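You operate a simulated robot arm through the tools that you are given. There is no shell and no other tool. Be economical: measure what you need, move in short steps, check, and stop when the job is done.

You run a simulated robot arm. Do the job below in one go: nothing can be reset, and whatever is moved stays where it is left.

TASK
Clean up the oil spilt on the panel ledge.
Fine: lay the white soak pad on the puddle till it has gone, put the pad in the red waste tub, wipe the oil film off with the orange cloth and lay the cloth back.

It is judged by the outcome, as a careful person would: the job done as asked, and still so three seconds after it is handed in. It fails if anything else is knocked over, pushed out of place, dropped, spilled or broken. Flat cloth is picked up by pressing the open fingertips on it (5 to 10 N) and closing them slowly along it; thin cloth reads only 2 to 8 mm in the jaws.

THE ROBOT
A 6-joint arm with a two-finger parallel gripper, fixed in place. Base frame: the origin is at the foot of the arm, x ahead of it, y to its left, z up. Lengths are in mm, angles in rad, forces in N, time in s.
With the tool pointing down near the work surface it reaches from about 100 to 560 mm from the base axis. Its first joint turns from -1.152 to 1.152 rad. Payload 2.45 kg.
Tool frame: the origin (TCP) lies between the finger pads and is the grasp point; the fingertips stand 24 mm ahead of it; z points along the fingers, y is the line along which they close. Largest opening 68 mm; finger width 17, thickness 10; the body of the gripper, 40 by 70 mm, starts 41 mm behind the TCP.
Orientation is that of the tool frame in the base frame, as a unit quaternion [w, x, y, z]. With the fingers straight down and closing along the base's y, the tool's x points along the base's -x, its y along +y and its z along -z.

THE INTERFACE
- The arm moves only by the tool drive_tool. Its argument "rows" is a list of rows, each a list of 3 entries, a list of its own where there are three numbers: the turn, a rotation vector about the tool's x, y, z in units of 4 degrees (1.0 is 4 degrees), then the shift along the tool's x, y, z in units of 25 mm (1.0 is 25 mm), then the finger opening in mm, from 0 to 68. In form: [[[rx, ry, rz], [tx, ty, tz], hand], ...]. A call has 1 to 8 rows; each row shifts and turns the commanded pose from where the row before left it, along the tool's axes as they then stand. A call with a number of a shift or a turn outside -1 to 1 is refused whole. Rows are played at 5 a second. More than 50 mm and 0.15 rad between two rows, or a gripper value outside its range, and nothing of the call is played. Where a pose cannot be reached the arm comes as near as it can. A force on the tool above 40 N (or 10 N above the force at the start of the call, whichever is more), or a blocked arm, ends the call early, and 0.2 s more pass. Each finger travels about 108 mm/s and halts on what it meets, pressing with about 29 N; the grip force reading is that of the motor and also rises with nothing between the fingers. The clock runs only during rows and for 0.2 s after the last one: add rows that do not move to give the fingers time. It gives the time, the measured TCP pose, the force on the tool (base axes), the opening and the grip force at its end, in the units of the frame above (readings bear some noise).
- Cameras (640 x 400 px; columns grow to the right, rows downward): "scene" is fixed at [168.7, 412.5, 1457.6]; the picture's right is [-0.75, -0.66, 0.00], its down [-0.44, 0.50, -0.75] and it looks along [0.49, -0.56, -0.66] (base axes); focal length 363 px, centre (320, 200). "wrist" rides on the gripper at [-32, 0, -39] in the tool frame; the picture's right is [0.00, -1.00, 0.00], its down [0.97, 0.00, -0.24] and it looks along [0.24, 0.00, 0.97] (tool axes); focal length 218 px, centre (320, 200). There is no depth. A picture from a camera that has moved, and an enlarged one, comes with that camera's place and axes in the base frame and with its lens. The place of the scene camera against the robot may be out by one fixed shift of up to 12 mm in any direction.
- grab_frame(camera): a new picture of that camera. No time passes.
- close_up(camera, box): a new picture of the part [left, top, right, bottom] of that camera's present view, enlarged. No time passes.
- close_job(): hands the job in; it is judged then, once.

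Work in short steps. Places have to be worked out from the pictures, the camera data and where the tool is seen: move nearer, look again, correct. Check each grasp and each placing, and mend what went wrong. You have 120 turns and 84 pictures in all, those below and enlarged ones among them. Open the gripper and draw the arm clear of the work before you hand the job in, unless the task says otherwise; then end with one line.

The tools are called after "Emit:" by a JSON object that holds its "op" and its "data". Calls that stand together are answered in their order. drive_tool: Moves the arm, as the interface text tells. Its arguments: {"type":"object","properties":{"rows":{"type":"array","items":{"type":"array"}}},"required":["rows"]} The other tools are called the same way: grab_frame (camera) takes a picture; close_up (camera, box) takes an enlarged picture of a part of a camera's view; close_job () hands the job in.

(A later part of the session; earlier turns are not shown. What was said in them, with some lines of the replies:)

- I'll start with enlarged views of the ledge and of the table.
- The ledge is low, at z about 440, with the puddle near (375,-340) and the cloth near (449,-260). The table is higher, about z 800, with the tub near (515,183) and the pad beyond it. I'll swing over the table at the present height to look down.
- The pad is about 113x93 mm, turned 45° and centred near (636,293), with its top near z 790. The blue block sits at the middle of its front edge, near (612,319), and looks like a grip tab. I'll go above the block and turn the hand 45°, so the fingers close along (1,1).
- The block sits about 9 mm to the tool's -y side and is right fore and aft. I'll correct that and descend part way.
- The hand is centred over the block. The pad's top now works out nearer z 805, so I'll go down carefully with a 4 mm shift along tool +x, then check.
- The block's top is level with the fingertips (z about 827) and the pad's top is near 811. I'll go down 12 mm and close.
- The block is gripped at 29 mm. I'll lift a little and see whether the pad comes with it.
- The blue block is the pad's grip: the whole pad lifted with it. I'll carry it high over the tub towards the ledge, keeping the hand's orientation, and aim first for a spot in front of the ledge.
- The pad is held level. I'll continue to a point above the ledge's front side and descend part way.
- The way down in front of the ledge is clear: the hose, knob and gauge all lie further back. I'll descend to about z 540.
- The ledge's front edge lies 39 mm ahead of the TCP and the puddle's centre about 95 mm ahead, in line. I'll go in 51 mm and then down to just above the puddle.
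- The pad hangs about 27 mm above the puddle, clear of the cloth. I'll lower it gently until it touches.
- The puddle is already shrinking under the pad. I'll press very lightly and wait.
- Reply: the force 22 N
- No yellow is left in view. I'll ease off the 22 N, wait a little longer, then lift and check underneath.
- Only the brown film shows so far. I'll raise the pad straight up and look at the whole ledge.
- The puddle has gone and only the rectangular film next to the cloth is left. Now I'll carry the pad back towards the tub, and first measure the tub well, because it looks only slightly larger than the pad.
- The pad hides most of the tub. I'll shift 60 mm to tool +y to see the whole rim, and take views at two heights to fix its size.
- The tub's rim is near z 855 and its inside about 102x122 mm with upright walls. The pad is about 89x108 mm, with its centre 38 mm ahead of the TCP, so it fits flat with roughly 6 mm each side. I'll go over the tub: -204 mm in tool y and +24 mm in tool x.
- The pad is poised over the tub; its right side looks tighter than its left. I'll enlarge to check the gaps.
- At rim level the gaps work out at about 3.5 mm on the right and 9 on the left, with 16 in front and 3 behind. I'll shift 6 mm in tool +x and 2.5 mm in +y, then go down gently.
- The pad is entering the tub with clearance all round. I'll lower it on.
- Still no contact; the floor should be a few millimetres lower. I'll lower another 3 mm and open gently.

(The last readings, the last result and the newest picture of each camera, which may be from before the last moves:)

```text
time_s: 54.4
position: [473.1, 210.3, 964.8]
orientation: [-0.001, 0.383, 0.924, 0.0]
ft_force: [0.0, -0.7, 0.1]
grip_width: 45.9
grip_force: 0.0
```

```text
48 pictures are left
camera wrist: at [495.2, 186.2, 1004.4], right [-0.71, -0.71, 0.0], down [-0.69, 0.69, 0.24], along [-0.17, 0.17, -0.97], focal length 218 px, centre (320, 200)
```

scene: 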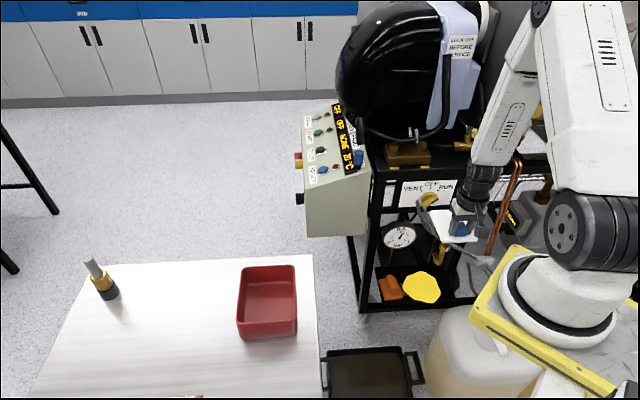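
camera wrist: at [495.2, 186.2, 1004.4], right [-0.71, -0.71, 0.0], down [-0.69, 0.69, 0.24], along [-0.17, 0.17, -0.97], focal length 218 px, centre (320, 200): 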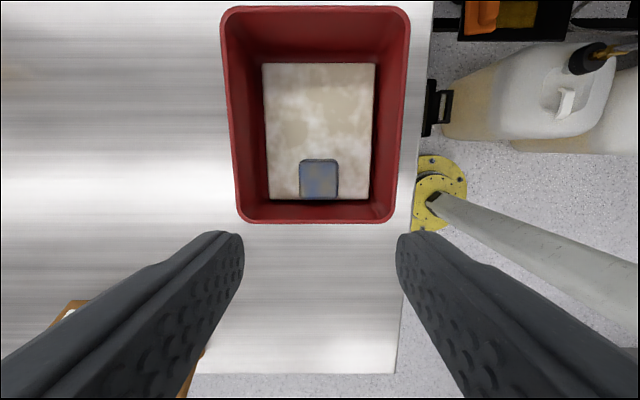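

The pad lies flat in the tub. Next I'll go to the ledge for the cloth, staying high on the way.

Emit:
{"op": "drive_tool", "data": {"rows": [[[0, 0, 0], [0, 0, -1], 60], [[0, 0, 0], [0, 0, -1], 60], [[0, 0, 0], [0, 0, -1], 60], [[0, 0, 0], [0, -1, 0], 60], [[0, 0, 0], [0, -1, 0], 60], [[0, 0, 0], [0, -1, 0], 60], [[0, 0, 0], [0, -1, 0], 60], [[0, 0, 0], [0, -1, 0], 60]]}}

Emit:
{"op": "drive_tool", "data": {"rows": [[[0, 0, 0], [-1, -1, 0], 60], [[0, 0, 0], [-1, -1, 0], 60], [[0, 0, 0], [-1, -1, 0], 60], [[0, 0, 0], [-1, -1, 0], 60], [[0, 0, 0], [-1, -1, 0], 60], [[0, 0, 0], [-1, -1, 0], 60], [[0, 0, 0], [-1, -1, 0], 60], [[0, 0, 0], [-1, -1, 0], 60]]}}

Emit:
{"op": "drive_tool", "data": {"rows": [[[0, 0, 0], [-0.9, -0.9, 1], 60], [[0, 0, 0], [-0.9, 0, 1], 60], [[0, 0, 0], [0, 0, 1], 60], [[0, 0, 0], [0, 0, 1], 60], [[0, 0, 0], [0, 0, 1], 60], [[0, 0, 0], [0, 0, 1], 60], [[0, 0, 0], [0, 0, 1], 60], [[0, 0, 0], [0, 0, 1], 60]]}}

Emit:
{"op": "drive_tool", "data": {"rows": [[[0, 0, 0], [0, 0, 1], 60], [[0, 0, 0], [0, 0, 1], 60], [[0, 0, 0], [0, 0, 1], 60], [[0, 0, 0], [0, 0, 1], 60], [[0, 0, 0], [0, 0, 1], 60], [[0, 0, 0], [0, 0, 1], 60], [[0, 0, 0], [0, 0, 0], 60]]}}

Emit:
{"op": "grab_frame", "data": {"camera": "wrist"}}

```text
time_s: 56.2
position: [384.9, 122.8, 1039.5]
orientation: [0.0, 0.383, 0.924, 0.0]
ft_force: [0.2, -1.2, 0.2]
grip_width: 59.8
grip_force: 0.1
```

```text
time_s: 58.0
position: [384.6, -162.4, 1040.2]
orientation: [0.0, 0.381, 0.924, 0.0]
ft_force: [0.8, -0.3, -0.9]
grip_width: 59.9
grip_force: 0.0
```

```text
time_s: 59.8
position: [401.0, -210.2, 839.5]
orientation: [0.001, 0.383, 0.924, 0.0]
ft_force: [-0.2, 0.2, 0.9]
grip_width: 60.1
grip_force: 0.0
```

```text
time_s: 61.4
position: [400.4, -207.9, 688.5]
orientation: [-0.001, 0.383, 0.924, 0.0]
ft_force: [0.0, -0.3, -0.3]
grip_width: 60.3
grip_force: 0.0
```

```text
47 pictures are left
camera wrist: at [423.0, -231.9, 727.8], right [-0.71, -0.71, 0.0], down [-0.69, 0.69, 0.24], along [-0.17, 0.17, -0.97], focal length 218 px, centre (320, 200)
```

wrist: 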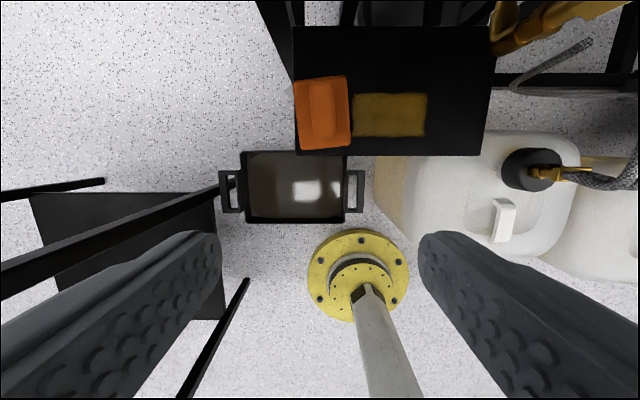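

Emit:
{"op": "close_up", "data": {"camera": "wrist", "box": [270, 10, 510, 160]}}

```text
2.67 times, centred on (390, 85) of wrist
camera zoom: at [423.0, -231.9, 727.8], right [-0.71, -0.71, 0.0], down [-0.69, 0.69, 0.24], along [-0.17, 0.17, -0.97], focal length 582 px, centre (133, 507)
```

zoom: 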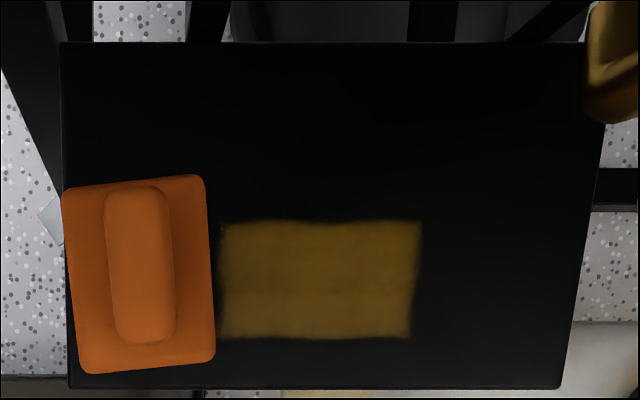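

The cloth is 63x78 mm, turned about 5°, with a raised ridge about 28 mm wide. The film spans lateral 40 to 133 mm from me, in line with the cloth. I'll turn the hand -4.7° to match and descend in front of the ledge.

Emit:
{"op": "drive_tool", "data": {"rows": [[[0, 0, -0.6], [0, 0, 0.9], 68], [[0, 0, -0.58], [0, 0, 0.9], 68], [[0, 0, 0], [0, 0, 0.9], 68], [[0, 0, 0], [0, 0, 0.9], 68], [[0, 0, 0], [0, 0, 0.9], 68], [[0, 0, 0], [-0.4, -0.18, 0.9], 68], [[0, 0, 0], [-0.4, -0.18, 0], 68], [[0, 0, 0], [0, 0, 0], 68]]}}

Emit:
{"op": "grab_frame", "data": {"camera": "wrist"}}

Emit:
{"op": "close_up", "data": {"camera": "scene", "box": [340, 150, 500, 310]}}

```text
time_s: 63.2
position: [409.5, -229.2, 553.6]
orientation: [0.0, 0.344, 0.939, -0.001]
ft_force: [0.0, 0.2, -0.5]
grip_width: 68.3
grip_force: 0.1
```

```text
45 pictures are left
camera wrist: at [433.7, -250.1, 593.3], right [-0.65, -0.76, 0.0], down [-0.74, 0.63, 0.24], along [-0.18, 0.16, -0.97], focal length 218 px, centre (320, 200)
```

wrist: 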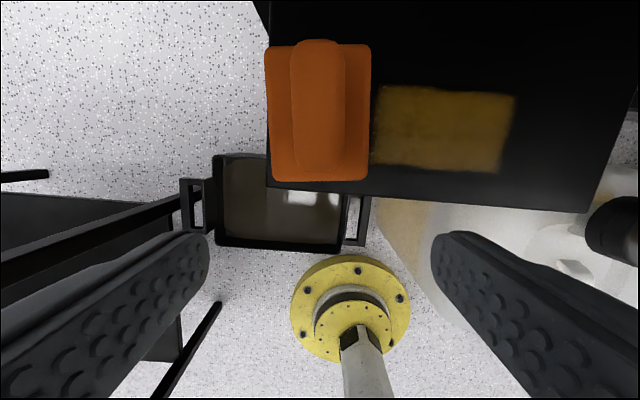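

```text
2.50 times, centred on (420, 230) of scene
camera zoom: at [168.7, 412.4, 1457.6], right [-0.75, -0.66, 0.0], down [-0.44, 0.5, -0.75], along [0.49, -0.56, -0.66], focal length 906 px, centre (70, 125)
```

zoom: 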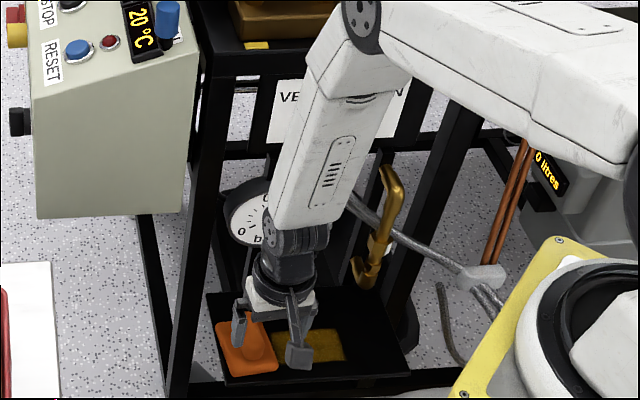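

The hand is aligned with the ridge and needs to go 50 mm further in. I'll move in slowly at this height, then partly down, watching the force.

Emit:
{"op": "drive_tool", "data": {"rows": [[[0, 0, 0], [-0.5, 0, 0], 68], [[0, 0, 0], [-0.5, 0, 0], 68], [[0, 0, 0], [-0.5, 0, 0], 68], [[0, 0, 0], [-0.5, 0.03, 0], 68], [[0, 0, 0], [0, 0, 0.8], 68], [[0, 0, 0], [0, 0, 0.8], 68], [[0, 0, 0], [0, 0, 0], 68]]}}

Emit:
{"op": "grab_frame", "data": {"camera": "wrist"}}

Emit:
{"op": "close_up", "data": {"camera": "scene", "box": [340, 150, 500, 310]}}

```text
time_s: 64.8
position: [449.2, -258.7, 514.5]
orientation: [0.0, 0.344, 0.939, 0.0]
ft_force: [-0.4, -0.2, -0.3]
grip_width: 68.3
grip_force: 0.1
```

```text
43 pictures are left
camera wrist: at [472.7, -281.0, 553.4], right [-0.65, -0.76, 0.0], down [-0.74, 0.63, 0.24], along [-0.18, 0.16, -0.97], focal length 218 px, centre (320, 200)
```

wrist: 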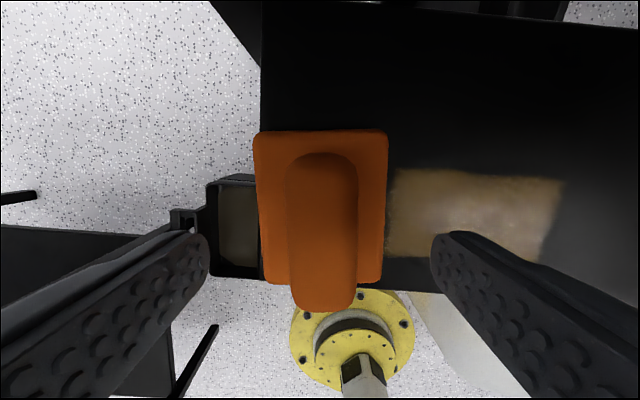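

```text
2.50 times, centred on (420, 230) of scene
camera zoom: at [168.6, 412.5, 1457.6], right [-0.75, -0.66, 0.0], down [-0.44, 0.5, -0.75], along [0.49, -0.56, -0.66], focal length 906 px, centre (70, 125)
```

zoom: 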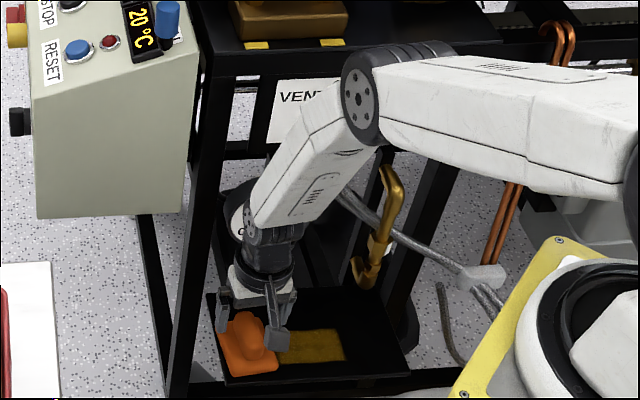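

Well centred on the ridge. I'll go down so the tips stand just above the cloth's flat base (about z 450).

Emit:
{"op": "drive_tool", "data": {"rows": [[[0, 0, 0], [0, 0, 0.6], 68], [[0, 0, 0], [0, 0, 0.5], 56], [[0, 0, 0], [0, 0, 0.3], 52], [[0, 0, 0], [0, 0, 0], 50]]}}

Emit:
{"op": "grab_frame", "data": {"camera": "wrist"}}

```text
time_s: 65.8
position: [451.6, -264.0, 480.6]
orientation: [0.002, 0.345, 0.939, -0.001]
ft_force: [0.2, 0.8, 0.4]
grip_width: 50.1
grip_force: 0.1
```

```text
41 pictures are left
camera wrist: at [476.3, -283.6, 521.1], right [-0.65, -0.76, 0.0], down [-0.74, 0.63, 0.23], along [-0.18, 0.15, -0.97], focal length 218 px, centre (320, 200)
```

wrist: 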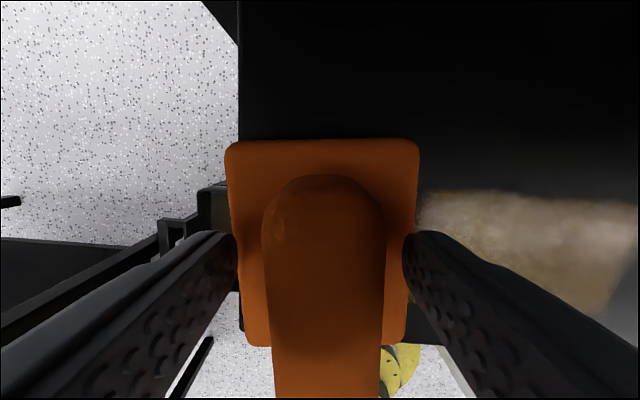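

Emit:
{"op": "drive_tool", "data": {"rows": [[[0, 0, 0], [0, 0, 0], 50], [[0, 0, 0], [0, 0, 0.15], 50], [[0, 0, 0], [0, 0, 0], 50]]}}

Emit:
{"op": "close_up", "data": {"camera": "scene", "box": [370, 230, 450, 310]}}

```text
time_s: 66.5
position: [482.5, -286.7, 507.3]
orientation: [0.022, 0.345, 0.938, -0.006]
ft_force: [-19.4, 15.4, 1.7]
grip_width: 50.0
grip_force: 0.0
stopped in row 3: the force on the tool passed its limit (the readings are from after the stop); the commanded pose is now the measured one
```

```text
5.00 times, centred on (410, 270) of scene
camera zoom: at [169.7, 411.1, 1457.9], right [-0.75, -0.66, 0.0], down [-0.44, 0.5, -0.75], along [0.49, -0.56, -0.67], focal length 1813 px, centre (-130, -150)
```

zoom: 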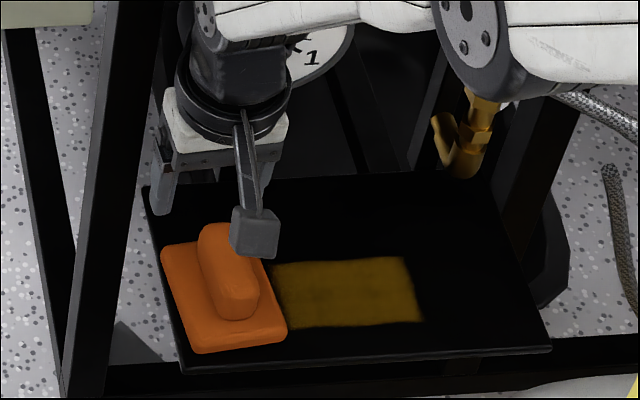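

The arm swung inward by about 40 mm and touched something. I'll stop and look before moving.

Emit:
{"op": "close_up", "data": {"camera": "scene", "box": [340, 100, 560, 320]}}

Emit:
{"op": "grab_frame", "data": {"camera": "wrist"}}

```text
1.82 times, centred on (450, 210) of scene
camera zoom: at [169.7, 411.1, 1457.9], right [-0.75, -0.66, 0.0], down [-0.44, 0.5, -0.75], along [0.49, -0.56, -0.67], focal length 659 px, centre (84, 182)
```

zoom: 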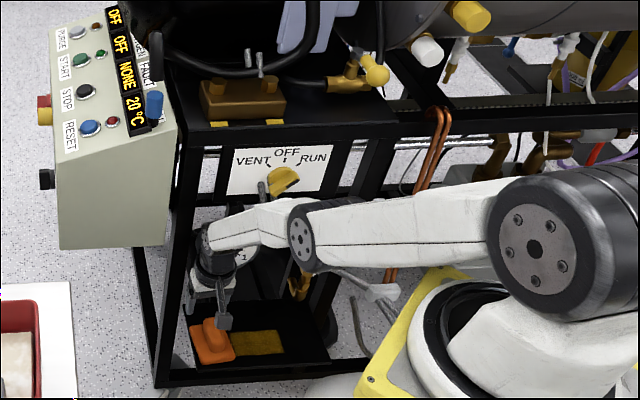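

```text
38 pictures are left
camera wrist: at [506.2, -305.5, 548.5], right [-0.65, -0.76, 0.0], down [-0.75, 0.63, 0.2], along [-0.15, 0.13, -0.98], focal length 218 px, centre (320, 200)
```

wrist: 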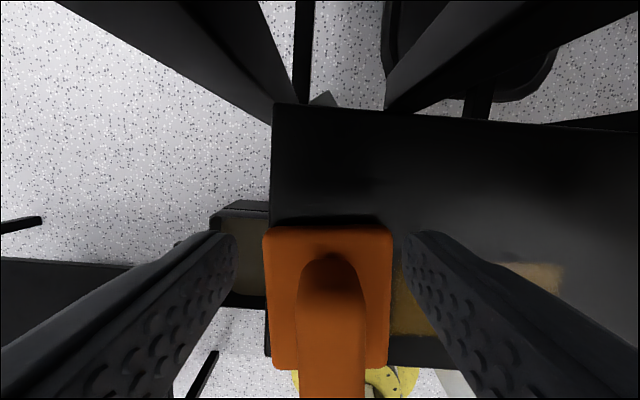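

The arm had nearly straightened at this reach and swung inward, and the tips are still clear above the cloth. I'll back out towards the base and up in small steps and check the readings.

Emit:
{"op": "drive_tool", "data": {"rows": [[[0, 0, 0], [0.4, 0, -0.2], 60], [[0, 0, 0], [0.4, 0, -0.2], 60], [[0, 0, 0], [0, 0, 0], 60]]}}

Emit:
{"op": "close_up", "data": {"camera": "scene", "box": [340, 100, 560, 320]}}

```text
time_s: 67.2
position: [468.0, -272.8, 516.4]
orientation: [0.025, 0.345, 0.938, -0.008]
ft_force: [-0.7, -0.3, -0.5]
grip_width: 60.1
grip_force: 0.0
```

```text
1.82 times, centred on (450, 210) of scene
camera zoom: at [168.7, 412.5, 1457.6], right [-0.75, -0.66, 0.0], down [-0.44, 0.5, -0.75], along [0.49, -0.56, -0.66], focal length 659 px, centre (84, 182)
```

zoom: 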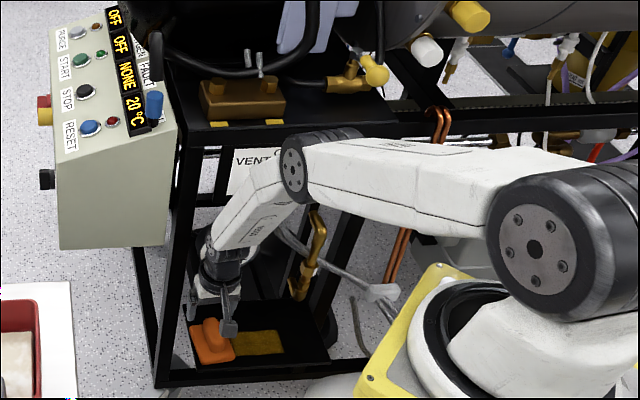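

The arm recovered its elbow bend. To shorten the reach I'll return over the ridge and lean the hand about 12° back towards the base, pivoting at the TCP.

Emit:
{"op": "drive_tool", "data": {"rows": [[[0, 0, 0], [0.47, 0, 0], 60], [[0, 0, 0], [0.47, -0.06, 0], 60], [[0, -0.75, 0], [0, 0, 0], 60], [[0, -0.75, 0], [0, 0, 0], 60], [[0, -0.75, 0], [0, 0, 0], 60], [[0, -0.75, 0], [0, 0, 0], 60], [[0, 0, 0], [0, 0, 0], 60]]}}

Emit:
{"op": "grab_frame", "data": {"camera": "wrist"}}

Emit:
{"op": "close_up", "data": {"camera": "scene", "box": [340, 150, 500, 310]}}

```text
time_s: 68.8
position: [450.0, -256.5, 515.2]
orientation: [0.111, 0.342, 0.932, -0.034]
ft_force: [-0.9, 0.5, 0.2]
grip_width: 59.9
grip_force: 0.1
```

```text
36 pictures are left
camera wrist: at [466.3, -271.7, 561.3], right [-0.65, -0.76, -0.01], down [-0.76, 0.65, 0.01], along [0.0, 0.02, -1.0], focal length 218 px, centre (320, 200)
```

wrist: 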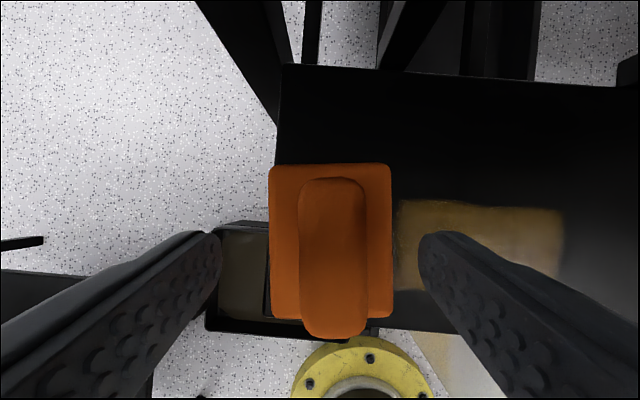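

```text
2.50 times, centred on (420, 230) of scene
camera zoom: at [168.7, 412.5, 1457.6], right [-0.75, -0.66, 0.0], down [-0.44, 0.5, -0.75], along [0.49, -0.56, -0.66], focal length 906 px, centre (70, 125)
```

zoom: 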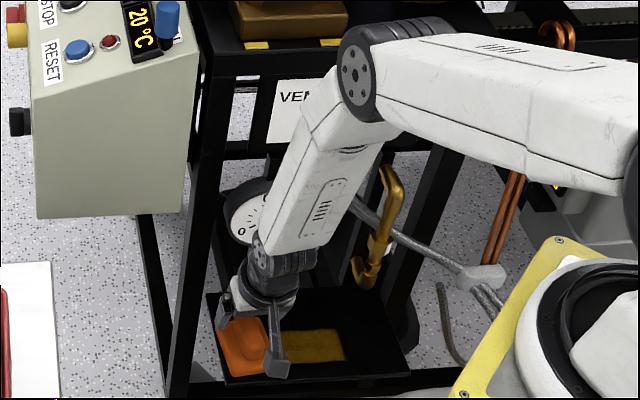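

Leaning now so the camera looks straight down; the arm is well bent. The ridge lies 5.5 mm to tool -y, so I'll correct for that and come down along the vertical.

Emit:
{"op": "drive_tool", "data": {"rows": [[[0, 0, 0], [0.142, -0.11, 0.367], 60], [[0, 0, 0], [0.142, -0.11, 0.367], 56], [[0, 0, 0], [0.142, 0, 0.367], 54], [[0, 0, 0], [0, 0, 0], 54]]}}

Emit:
{"op": "grab_frame", "data": {"camera": "wrist"}}

```text
time_s: 69.8
position: [442.8, -260.9, 485.6]
orientation: [0.123, 0.341, 0.931, -0.042]
ft_force: [-0.6, 0.4, 0.3]
grip_width: 53.9
grip_force: 0.2
```

```text
34 pictures are left
camera wrist: at [458.1, -274.5, 532.9], right [-0.65, -0.76, -0.01], down [-0.76, 0.65, -0.02], along [0.02, -0.01, -1.0], focal length 218 px, centre (320, 200)
```

wrist: 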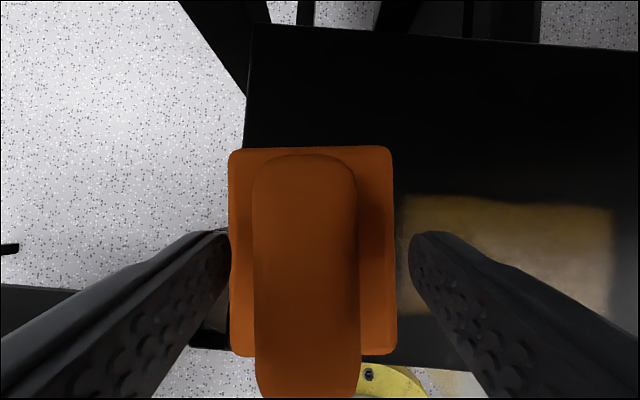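

Emit:
{"op": "drive_tool", "data": {"rows": [[[0, 0, 0], [0, 0.14, 0], 54], [[0, 0, 0], [0, 0, 0], 54]]}}

Emit:
{"op": "grab_frame", "data": {"camera": "wrist"}}

```text
time_s: 70.5
position: [445.1, -258.2, 485.8]
orientation: [0.124, 0.342, 0.93, -0.043]
ft_force: [0.0, 0.7, -0.2]
grip_width: 54.0
grip_force: 0.0
```

```text
33 pictures are left
camera wrist: at [460.4, -271.5, 532.9], right [-0.65, -0.76, 0.0], down [-0.76, 0.65, -0.02], along [0.02, -0.01, -1.0], focal length 218 px, centre (320, 200)
```

wrist: 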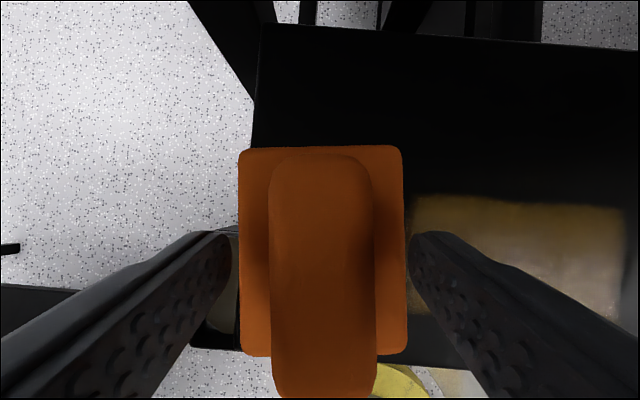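

Centred now and steady. The ridge's top is near z 474 and the base's top about 450. I'll go 9 mm lower and close slowly on the ridge.

Emit:
{"op": "drive_tool", "data": {"rows": [[[0, 0, 0], [0.09, 0, 0.35], 54], [[0, 0, 0], [0, 0, 0], 46], [[0, 0, 0], [0, 0, 0], 40], [[0, 0, 0], [0, 0, 0], 35], [[0, 0, 0], [0, 0, 0], 30], [[0, 0, 0], [0, 0, 0], 24], [[0, 0, 0], [0, 0, 0], 18], [[0, 0, 0], [0, 0, 0], 18]]}}

Emit:
{"op": "grab_frame", "data": {"camera": "wrist"}}

```text
time_s: 72.2
position: [444.6, -258.4, 485.3]
orientation: [0.124, 0.342, 0.93, -0.044]
ft_force: [-0.8, 1.3, 0.8]
grip_width: 25.2
grip_force: 28.8
out of reach, approached as far as the arm can: row 1
```

```text
32 pictures are left
camera wrist: at [460.3, -271.9, 531.8], right [-0.65, -0.76, 0.0], down [-0.76, 0.65, -0.02], along [0.02, -0.01, -1.0], focal length 218 px, centre (320, 200)
```

wrist: 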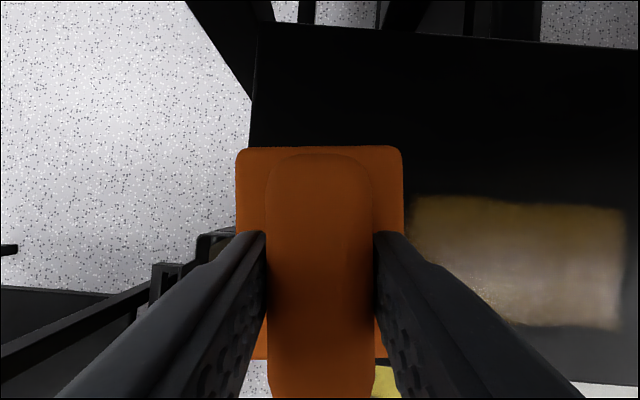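

The ridge is gripped at 25 mm, and the arm reports it can go no lower here; that is enough. I'll start the wipe along the ledge over the film with small steps and watch the reading.

Emit:
{"op": "drive_tool", "data": {"rows": [[[0, 0, 0], [0.03, -0.4, 0], 18], [[0, 0, 0], [0.03, -0.4, 0], 18], [[0, 0, 0], [0.03, -0.4, 0], 18], [[0, 0, 0], [0, 0, 0], 18]]}}

Emit:
{"op": "close_up", "data": {"camera": "scene", "box": [370, 230, 450, 310]}}

```text
time_s: 73.2
position: [435.3, -270.8, 485.0]
orientation: [0.123, 0.343, 0.93, -0.045]
ft_force: [4.9, 2.4, 13.5]
grip_width: 25.5
grip_force: 29.3
out of reach, approached as far as the arm can: row 2, 3
```

```text
5.00 times, centred on (410, 270) of scene
camera zoom: at [168.5, 412.6, 1457.6], right [-0.75, -0.66, 0.0], down [-0.44, 0.5, -0.75], along [0.49, -0.56, -0.66], focal length 1813 px, centre (-130, -150)
```

zoom: 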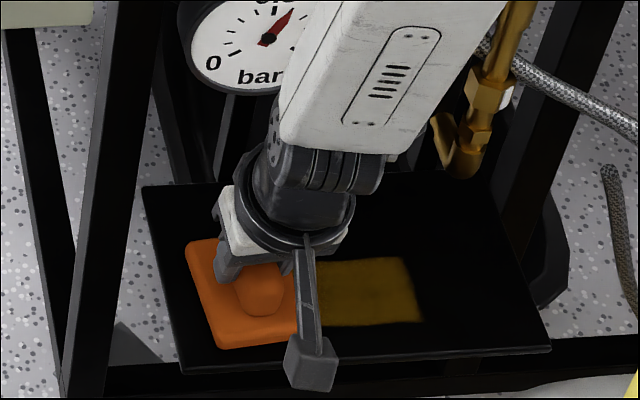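

The cloth slides and the film goes beneath it, but my commanded height still holds the 9 mm the arm could not reach. I'll take 6 mm of that back and continue the wipe.

Emit:
{"op": "drive_tool", "data": {"rows": [[[0, 0, 0], [-0.06, 0, -0.23], 18], [[0, 0, 0], [0.03, -0.4, 0], 18], [[0, 0, 0], [0.03, -0.4, 0], 18], [[0, 0, 0], [0.03, -0.4, 0], 18], [[0, 0, 0], [0, 0, 0], 18]]}}

Emit:
{"op": "close_up", "data": {"camera": "scene", "box": [370, 230, 450, 310]}}

```text
time_s: 74.5
position: [410.8, -292.2, 490.9]
orientation: [0.122, 0.343, 0.93, -0.043]
ft_force: [-0.3, -0.8, 0.2]
grip_width: 25.4
grip_force: 29.5
```

```text
5.00 times, centred on (410, 270) of scene
camera zoom: at [168.7, 412.4, 1457.6], right [-0.75, -0.66, 0.0], down [-0.44, 0.5, -0.75], along [0.49, -0.56, -0.66], focal length 1813 px, centre (-130, -150)
```

zoom: 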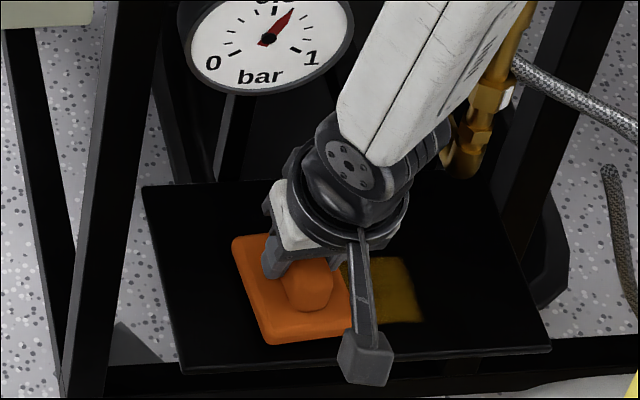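

The hand is 6 mm high now, without contact. I'll lower until it presses lightly.

Emit:
{"op": "drive_tool", "data": {"rows": [[[0, 0, 0], [0.03, 0, 0.12], 18], [[0, 0, 0], [0.02, 0, 0.08], 18], [[0, 0, 0], [0, 0, 0], 18]]}}

```text
time_s: 75.2
position: [412.5, -292.3, 484.5]
orientation: [0.124, 0.342, 0.931, -0.043]
ft_force: [-5.7, 5.6, 17.4]
grip_width: 25.2
grip_force: 28.9
```

It now presses at about 17 N. I'll ease by half a millimetre, wipe back 30 mm over the part passed over, then wipe onward.

Emit:
{"op": "drive_tool", "data": {"rows": [[[0, 0, 0], [0, 0, -0.02], 18], [[0, 0, 0], [-0.03, 0.4, 0], 18], [[0, 0, 0], [-0.03, 0.4, 0], 18], [[0, 0, 0], [-0.03, 0.4, 0], 18], [[0, 0, 0], [0, 0, 0], 18]]}}

Emit:
{"op": "drive_tool", "data": {"rows": [[[0, 0, 0], [0.03, -0.4, 0], 18], [[0, 0, 0], [0.03, -0.4, 0], 18], [[0, 0, 0], [0.03, -0.4, 0], 18], [[0, 0, 0], [0.03, -0.4, 0], 18], [[0, 0, 0], [0.03, -0.4, 0], 18], [[0, 0, 0], [0, 0, 0], 18]]}}

Emit:
{"op": "close_up", "data": {"camera": "scene", "box": [370, 230, 450, 310]}}

```text
time_s: 76.5
position: [432.5, -271.7, 485.4]
orientation: [0.121, 0.343, 0.931, -0.042]
ft_force: [-0.3, 0.0, -0.1]
grip_width: 25.3
grip_force: 28.7
```

```text
time_s: 77.8
position: [398.5, -305.9, 484.5]
orientation: [0.123, 0.342, 0.931, -0.043]
ft_force: [2.8, 1.8, 4.2]
grip_width: 25.3
grip_force: 28.6
```

```text
5.00 times, centred on (410, 270) of scene
camera zoom: at [168.6, 412.5, 1457.6], right [-0.75, -0.66, 0.0], down [-0.44, 0.5, -0.75], along [0.49, -0.56, -0.66], focal length 1813 px, centre (-130, -150)
```

zoom: 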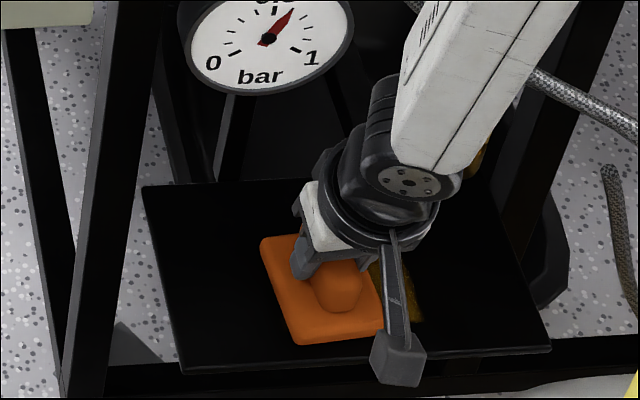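

The film is vanishing behind the cloth. I'll carry on 50 mm past the film's far end.

Emit:
{"op": "drive_tool", "data": {"rows": [[[0, 0, 0], [0.03, -0.4, 0.01], 18], [[0, 0, 0], [0.03, -0.4, 0], 18], [[0, 0, 0], [0.03, -0.4, 0.01], 18], [[0, 0, 0], [0.03, -0.4, 0], 18], [[0, 0, 0], [0.03, -0.4, 0], 18], [[0, 0, 0], [0, 0, 0], 18]]}}

Emit:
{"op": "drive_tool", "data": {"rows": [[[0, 0, 0], [-0.03, 0.4, 0], 18], [[0, 0, 0], [-0.03, 0.4, 0], 18], [[0, 0, 0], [-0.03, 0.4, 0], 18], [[0, 0, 0], [-0.03, 0.4, 0], 18], [[0, 0, 0], [-0.03, 0.4, 0], 18], [[0, 0, 0], [-0.03, 0.4, 0], 18], [[0, 0, 0], [-0.03, 0.4, 0], 18], [[0, 0, 0], [0, 0, 0], 18]]}}

Emit:
{"op": "close_up", "data": {"camera": "scene", "box": [370, 230, 450, 310]}}

```text
time_s: 79.1
position: [366.9, -341.5, 484.6]
orientation: [0.126, 0.341, 0.93, -0.043]
ft_force: [-2.8, 4.3, 12.6]
grip_width: 25.1
grip_force: 29.0
stopped in row 6: the force on the tool passed its limit (the readings are from after the stop); the commanded pose is now the measured one
```

```text
time_s: 80.9
position: [416.8, -291.8, 484.8]
orientation: [0.124, 0.341, 0.931, -0.043]
ft_force: [0.0, 0.6, -0.8]
grip_width: 25.1
grip_force: 28.3
```

```text
5.00 times, centred on (410, 270) of scene
camera zoom: at [168.7, 412.5, 1457.6], right [-0.75, -0.66, 0.0], down [-0.44, 0.5, -0.75], along [0.49, -0.56, -0.66], focal length 1813 px, centre (-130, -150)
```

zoom: 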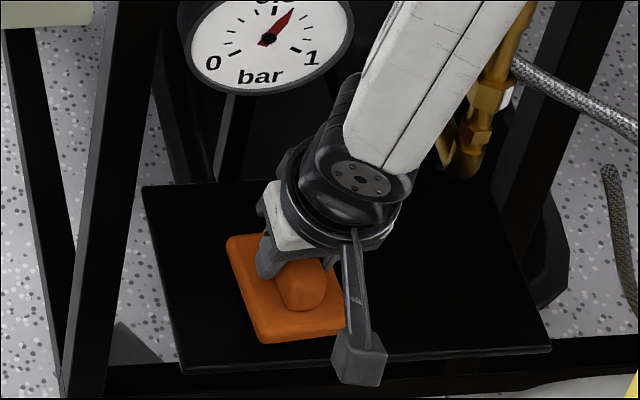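

The film is gone on the right-hand side. I'll slide the cloth back to its starting place, 43 mm further along.

Emit:
{"op": "drive_tool", "data": {"rows": [[[0, 0, 0], [0, 0.4, 0], 18], [[0, 0, 0], [0, 0.4, 0], 18], [[0, 0, 0], [0, 0.4, 0], 18], [[0, 0, 0], [0, 0.4, 0], 18], [[0, 0, 0], [0, 0.14, 0], 18], [[0, 0, 0], [0, 0, 0], 18]]}}

Emit:
{"op": "close_up", "data": {"camera": "scene", "box": [370, 230, 450, 310]}}

Emit:
{"op": "grab_frame", "data": {"camera": "wrist"}}

```text
time_s: 82.3
position: [443.0, -259.1, 487.0]
orientation: [0.125, 0.341, 0.931, -0.043]
ft_force: [0.1, -0.5, -0.9]
grip_width: 25.5
grip_force: 28.6
```

```text
5.00 times, centred on (410, 270) of scene
camera zoom: at [168.7, 412.5, 1457.6], right [-0.75, -0.66, 0.0], down [-0.44, 0.5, -0.75], along [0.49, -0.56, -0.66], focal length 1813 px, centre (-130, -150)
```

zoom: 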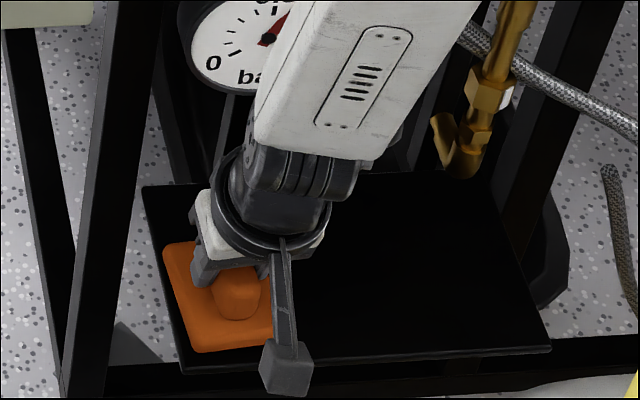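

```text
26 pictures are left
camera wrist: at [458.9, -272.1, 533.1], right [-0.65, -0.76, 0.0], down [-0.76, 0.65, -0.02], along [0.02, -0.01, -1.0], focal length 218 px, centre (320, 200)
```

wrist: 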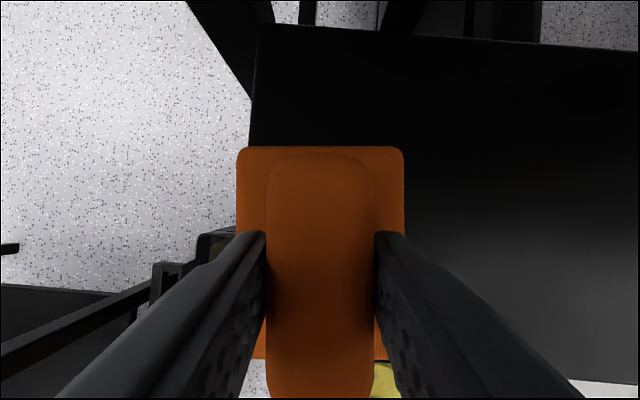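

All the film is gone and the cloth is back at its original corners. I'll lower 1.5 mm, open, and lift straight up.

Emit:
{"op": "drive_tool", "data": {"rows": [[[0, 0, 0], [0.015, 0, 0.06], 18], [[0, 0, 0], [0, 0, 0], 18], [[0, 0, 0], [0, 0, 0], 32], [[0, 0, 0], [0, 0, 0], 44], [[0, 0, 0], [0, 0, 0], 52], [[0, 0, 0], [0, 0, 0], 52]]}}

Emit:
{"op": "drive_tool", "data": {"rows": [[[0, 0, 0], [-0.12, 0, -0.48], 52], [[0, 0, 0], [-0.12, 0, -0.48], 52], [[0, 0, 0], [-0.15, 0, -0.6], 52], [[0, 0, 0], [0.5, 0, -0.6], 52], [[0, 0, 0], [0.8, 0, -0.6], 52], [[0, 0, 0], [0, 0, 0], 52]]}}

Emit:
{"op": "grab_frame", "data": {"camera": "wrist"}}

Emit:
{"op": "close_up", "data": {"camera": "scene", "box": [370, 230, 450, 310]}}

```text
time_s: 83.7
position: [443.2, -258.6, 483.9]
orientation: [0.125, 0.341, 0.931, -0.043]
ft_force: [-1.0, -0.9, 0.5]
grip_width: 51.8
grip_force: 0.0
```

```text
time_s: 85.1
position: [413.1, -233.0, 546.7]
orientation: [0.125, 0.342, 0.93, -0.044]
ft_force: [0.1, 0.4, 0.5]
grip_width: 51.8
grip_force: 0.0
```

```text
25 pictures are left
camera wrist: at [428.3, -246.8, 592.5], right [-0.65, -0.76, 0.0], down [-0.76, 0.65, -0.02], along [0.02, -0.01, -1.0], focal length 218 px, centre (320, 200)
```

wrist: 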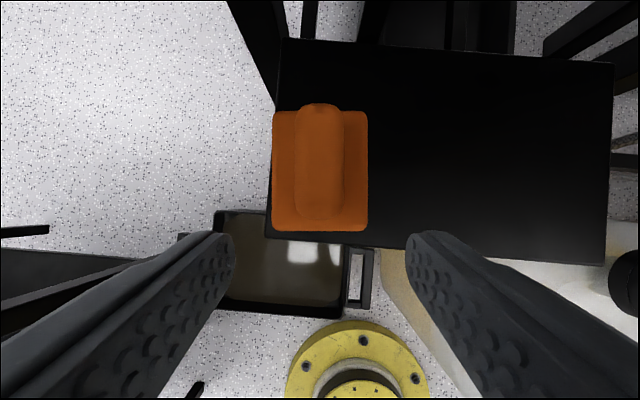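

```text
5.00 times, centred on (410, 270) of scene
camera zoom: at [168.6, 412.5, 1457.6], right [-0.75, -0.66, 0.0], down [-0.44, 0.5, -0.75], along [0.49, -0.56, -0.66], focal length 1813 px, centre (-130, -150)
```

zoom: 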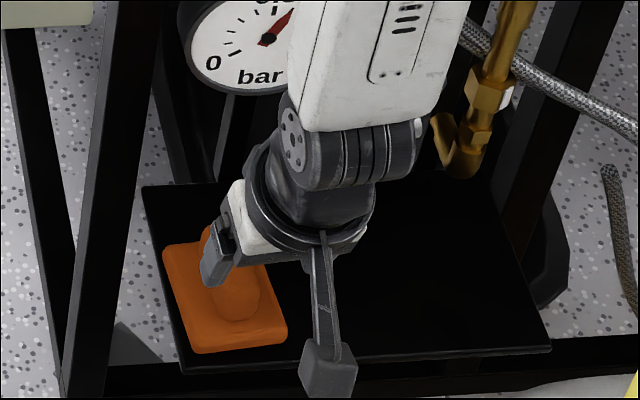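

The ledge is clean and the cloth is back. I'll draw the arm clear upward and outward, undoing the lean.

Emit:
{"op": "drive_tool", "data": {"rows": [[[0, 0.75, 0], [0.5, 0, -0.8], 52], [[0, 0.75, 0], [0.5, 0, -0.8], 52], [[0, 0.75, 0], [0.4, 0, -0.8], 52], [[0, 0.75, 0], [0, 0, -0.8], 52], [[0, 0.5, 0], [0, 0, -0.9], 52], [[0, 0, 0], [0, 0, -1], 52], [[0, 0, 0], [0, 0, -1], 52], [[0, 0, 0], [0, 0, -1], 52]]}}

Emit:
{"op": "drive_tool", "data": {"rows": [[[0, 0, 0], [0, 0, -1], 52], [[0, 0, 0], [0, 0, -1], 52], [[0, 0, 0], [0, 0, -1], 52], [[0, 0, 0], [0, 0, -1], 52], [[0, 0, 0], [0, 0, -1], 52], [[0, 0, 0], [0, 0, -1], 52], [[0, 0, 0], [0, 0, -1], 52], [[0, 0, 0], [0, 0, 0], 52]]}}

Emit:
{"op": "grab_frame", "data": {"camera": "scene"}}

Emit:
{"op": "close_up", "data": {"camera": "scene", "box": [340, 170, 500, 320]}}

```text
time_s: 86.9
position: [374.0, -199.9, 714.0]
orientation: [0.011, 0.344, 0.939, -0.002]
ft_force: [0.6, -0.2, 0.7]
grip_width: 51.9
grip_force: 0.1
```

```text
time_s: 88.7
position: [369.3, -198.6, 889.7]
orientation: [0.011, 0.344, 0.939, -0.001]
ft_force: [0.0, -0.7, -0.2]
grip_width: 52.0
grip_force: 0.0
```

```text
23 pictures are left
```

scene: 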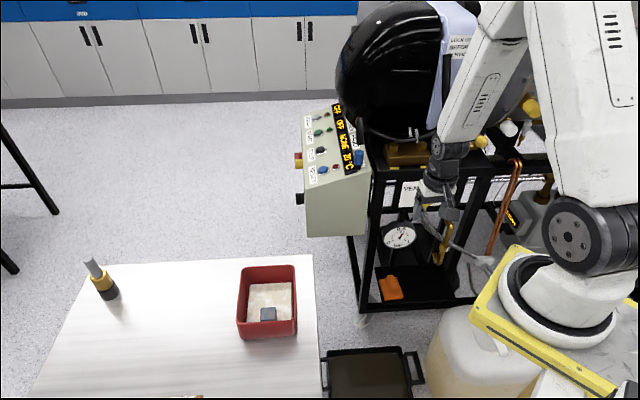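

```text
2.67 times, centred on (420, 245) of scene
camera zoom: at [168.6, 412.5, 1457.6], right [-0.75, -0.66, 0.0], down [-0.44, 0.5, -0.75], along [0.49, -0.56, -0.66], focal length 967 px, centre (53, 80)
```

zoom: 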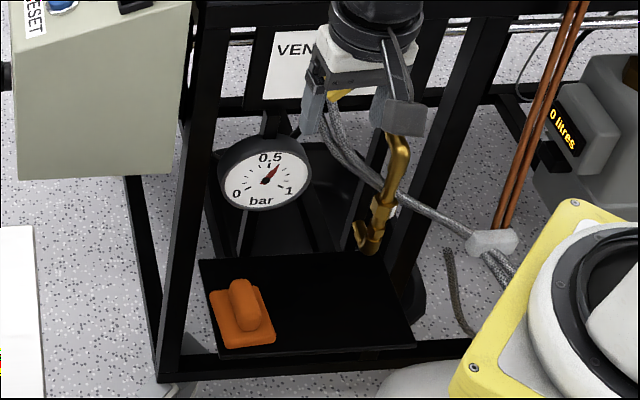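

The ledge is bare, the cloth is in its place, the pad is in the tub, and the gauge and surroundings look unchanged. The gripper is open and clear, so I'm handing in.

Emit:
{"op": "close_job", "data": {}}

```text
The job is handed in.
```

The oil is cleaned off the ledge: the puddle is soaked up, the pad is in the red tub, the film is wiped off and the cloth is back where it was. While I was lining up on the cloth, the arm swung about 40 mm inward and touched something at the back, probably the gauge. I saw no change there in the pictures afterwards, though the gripper hid the valve knob in the last one.
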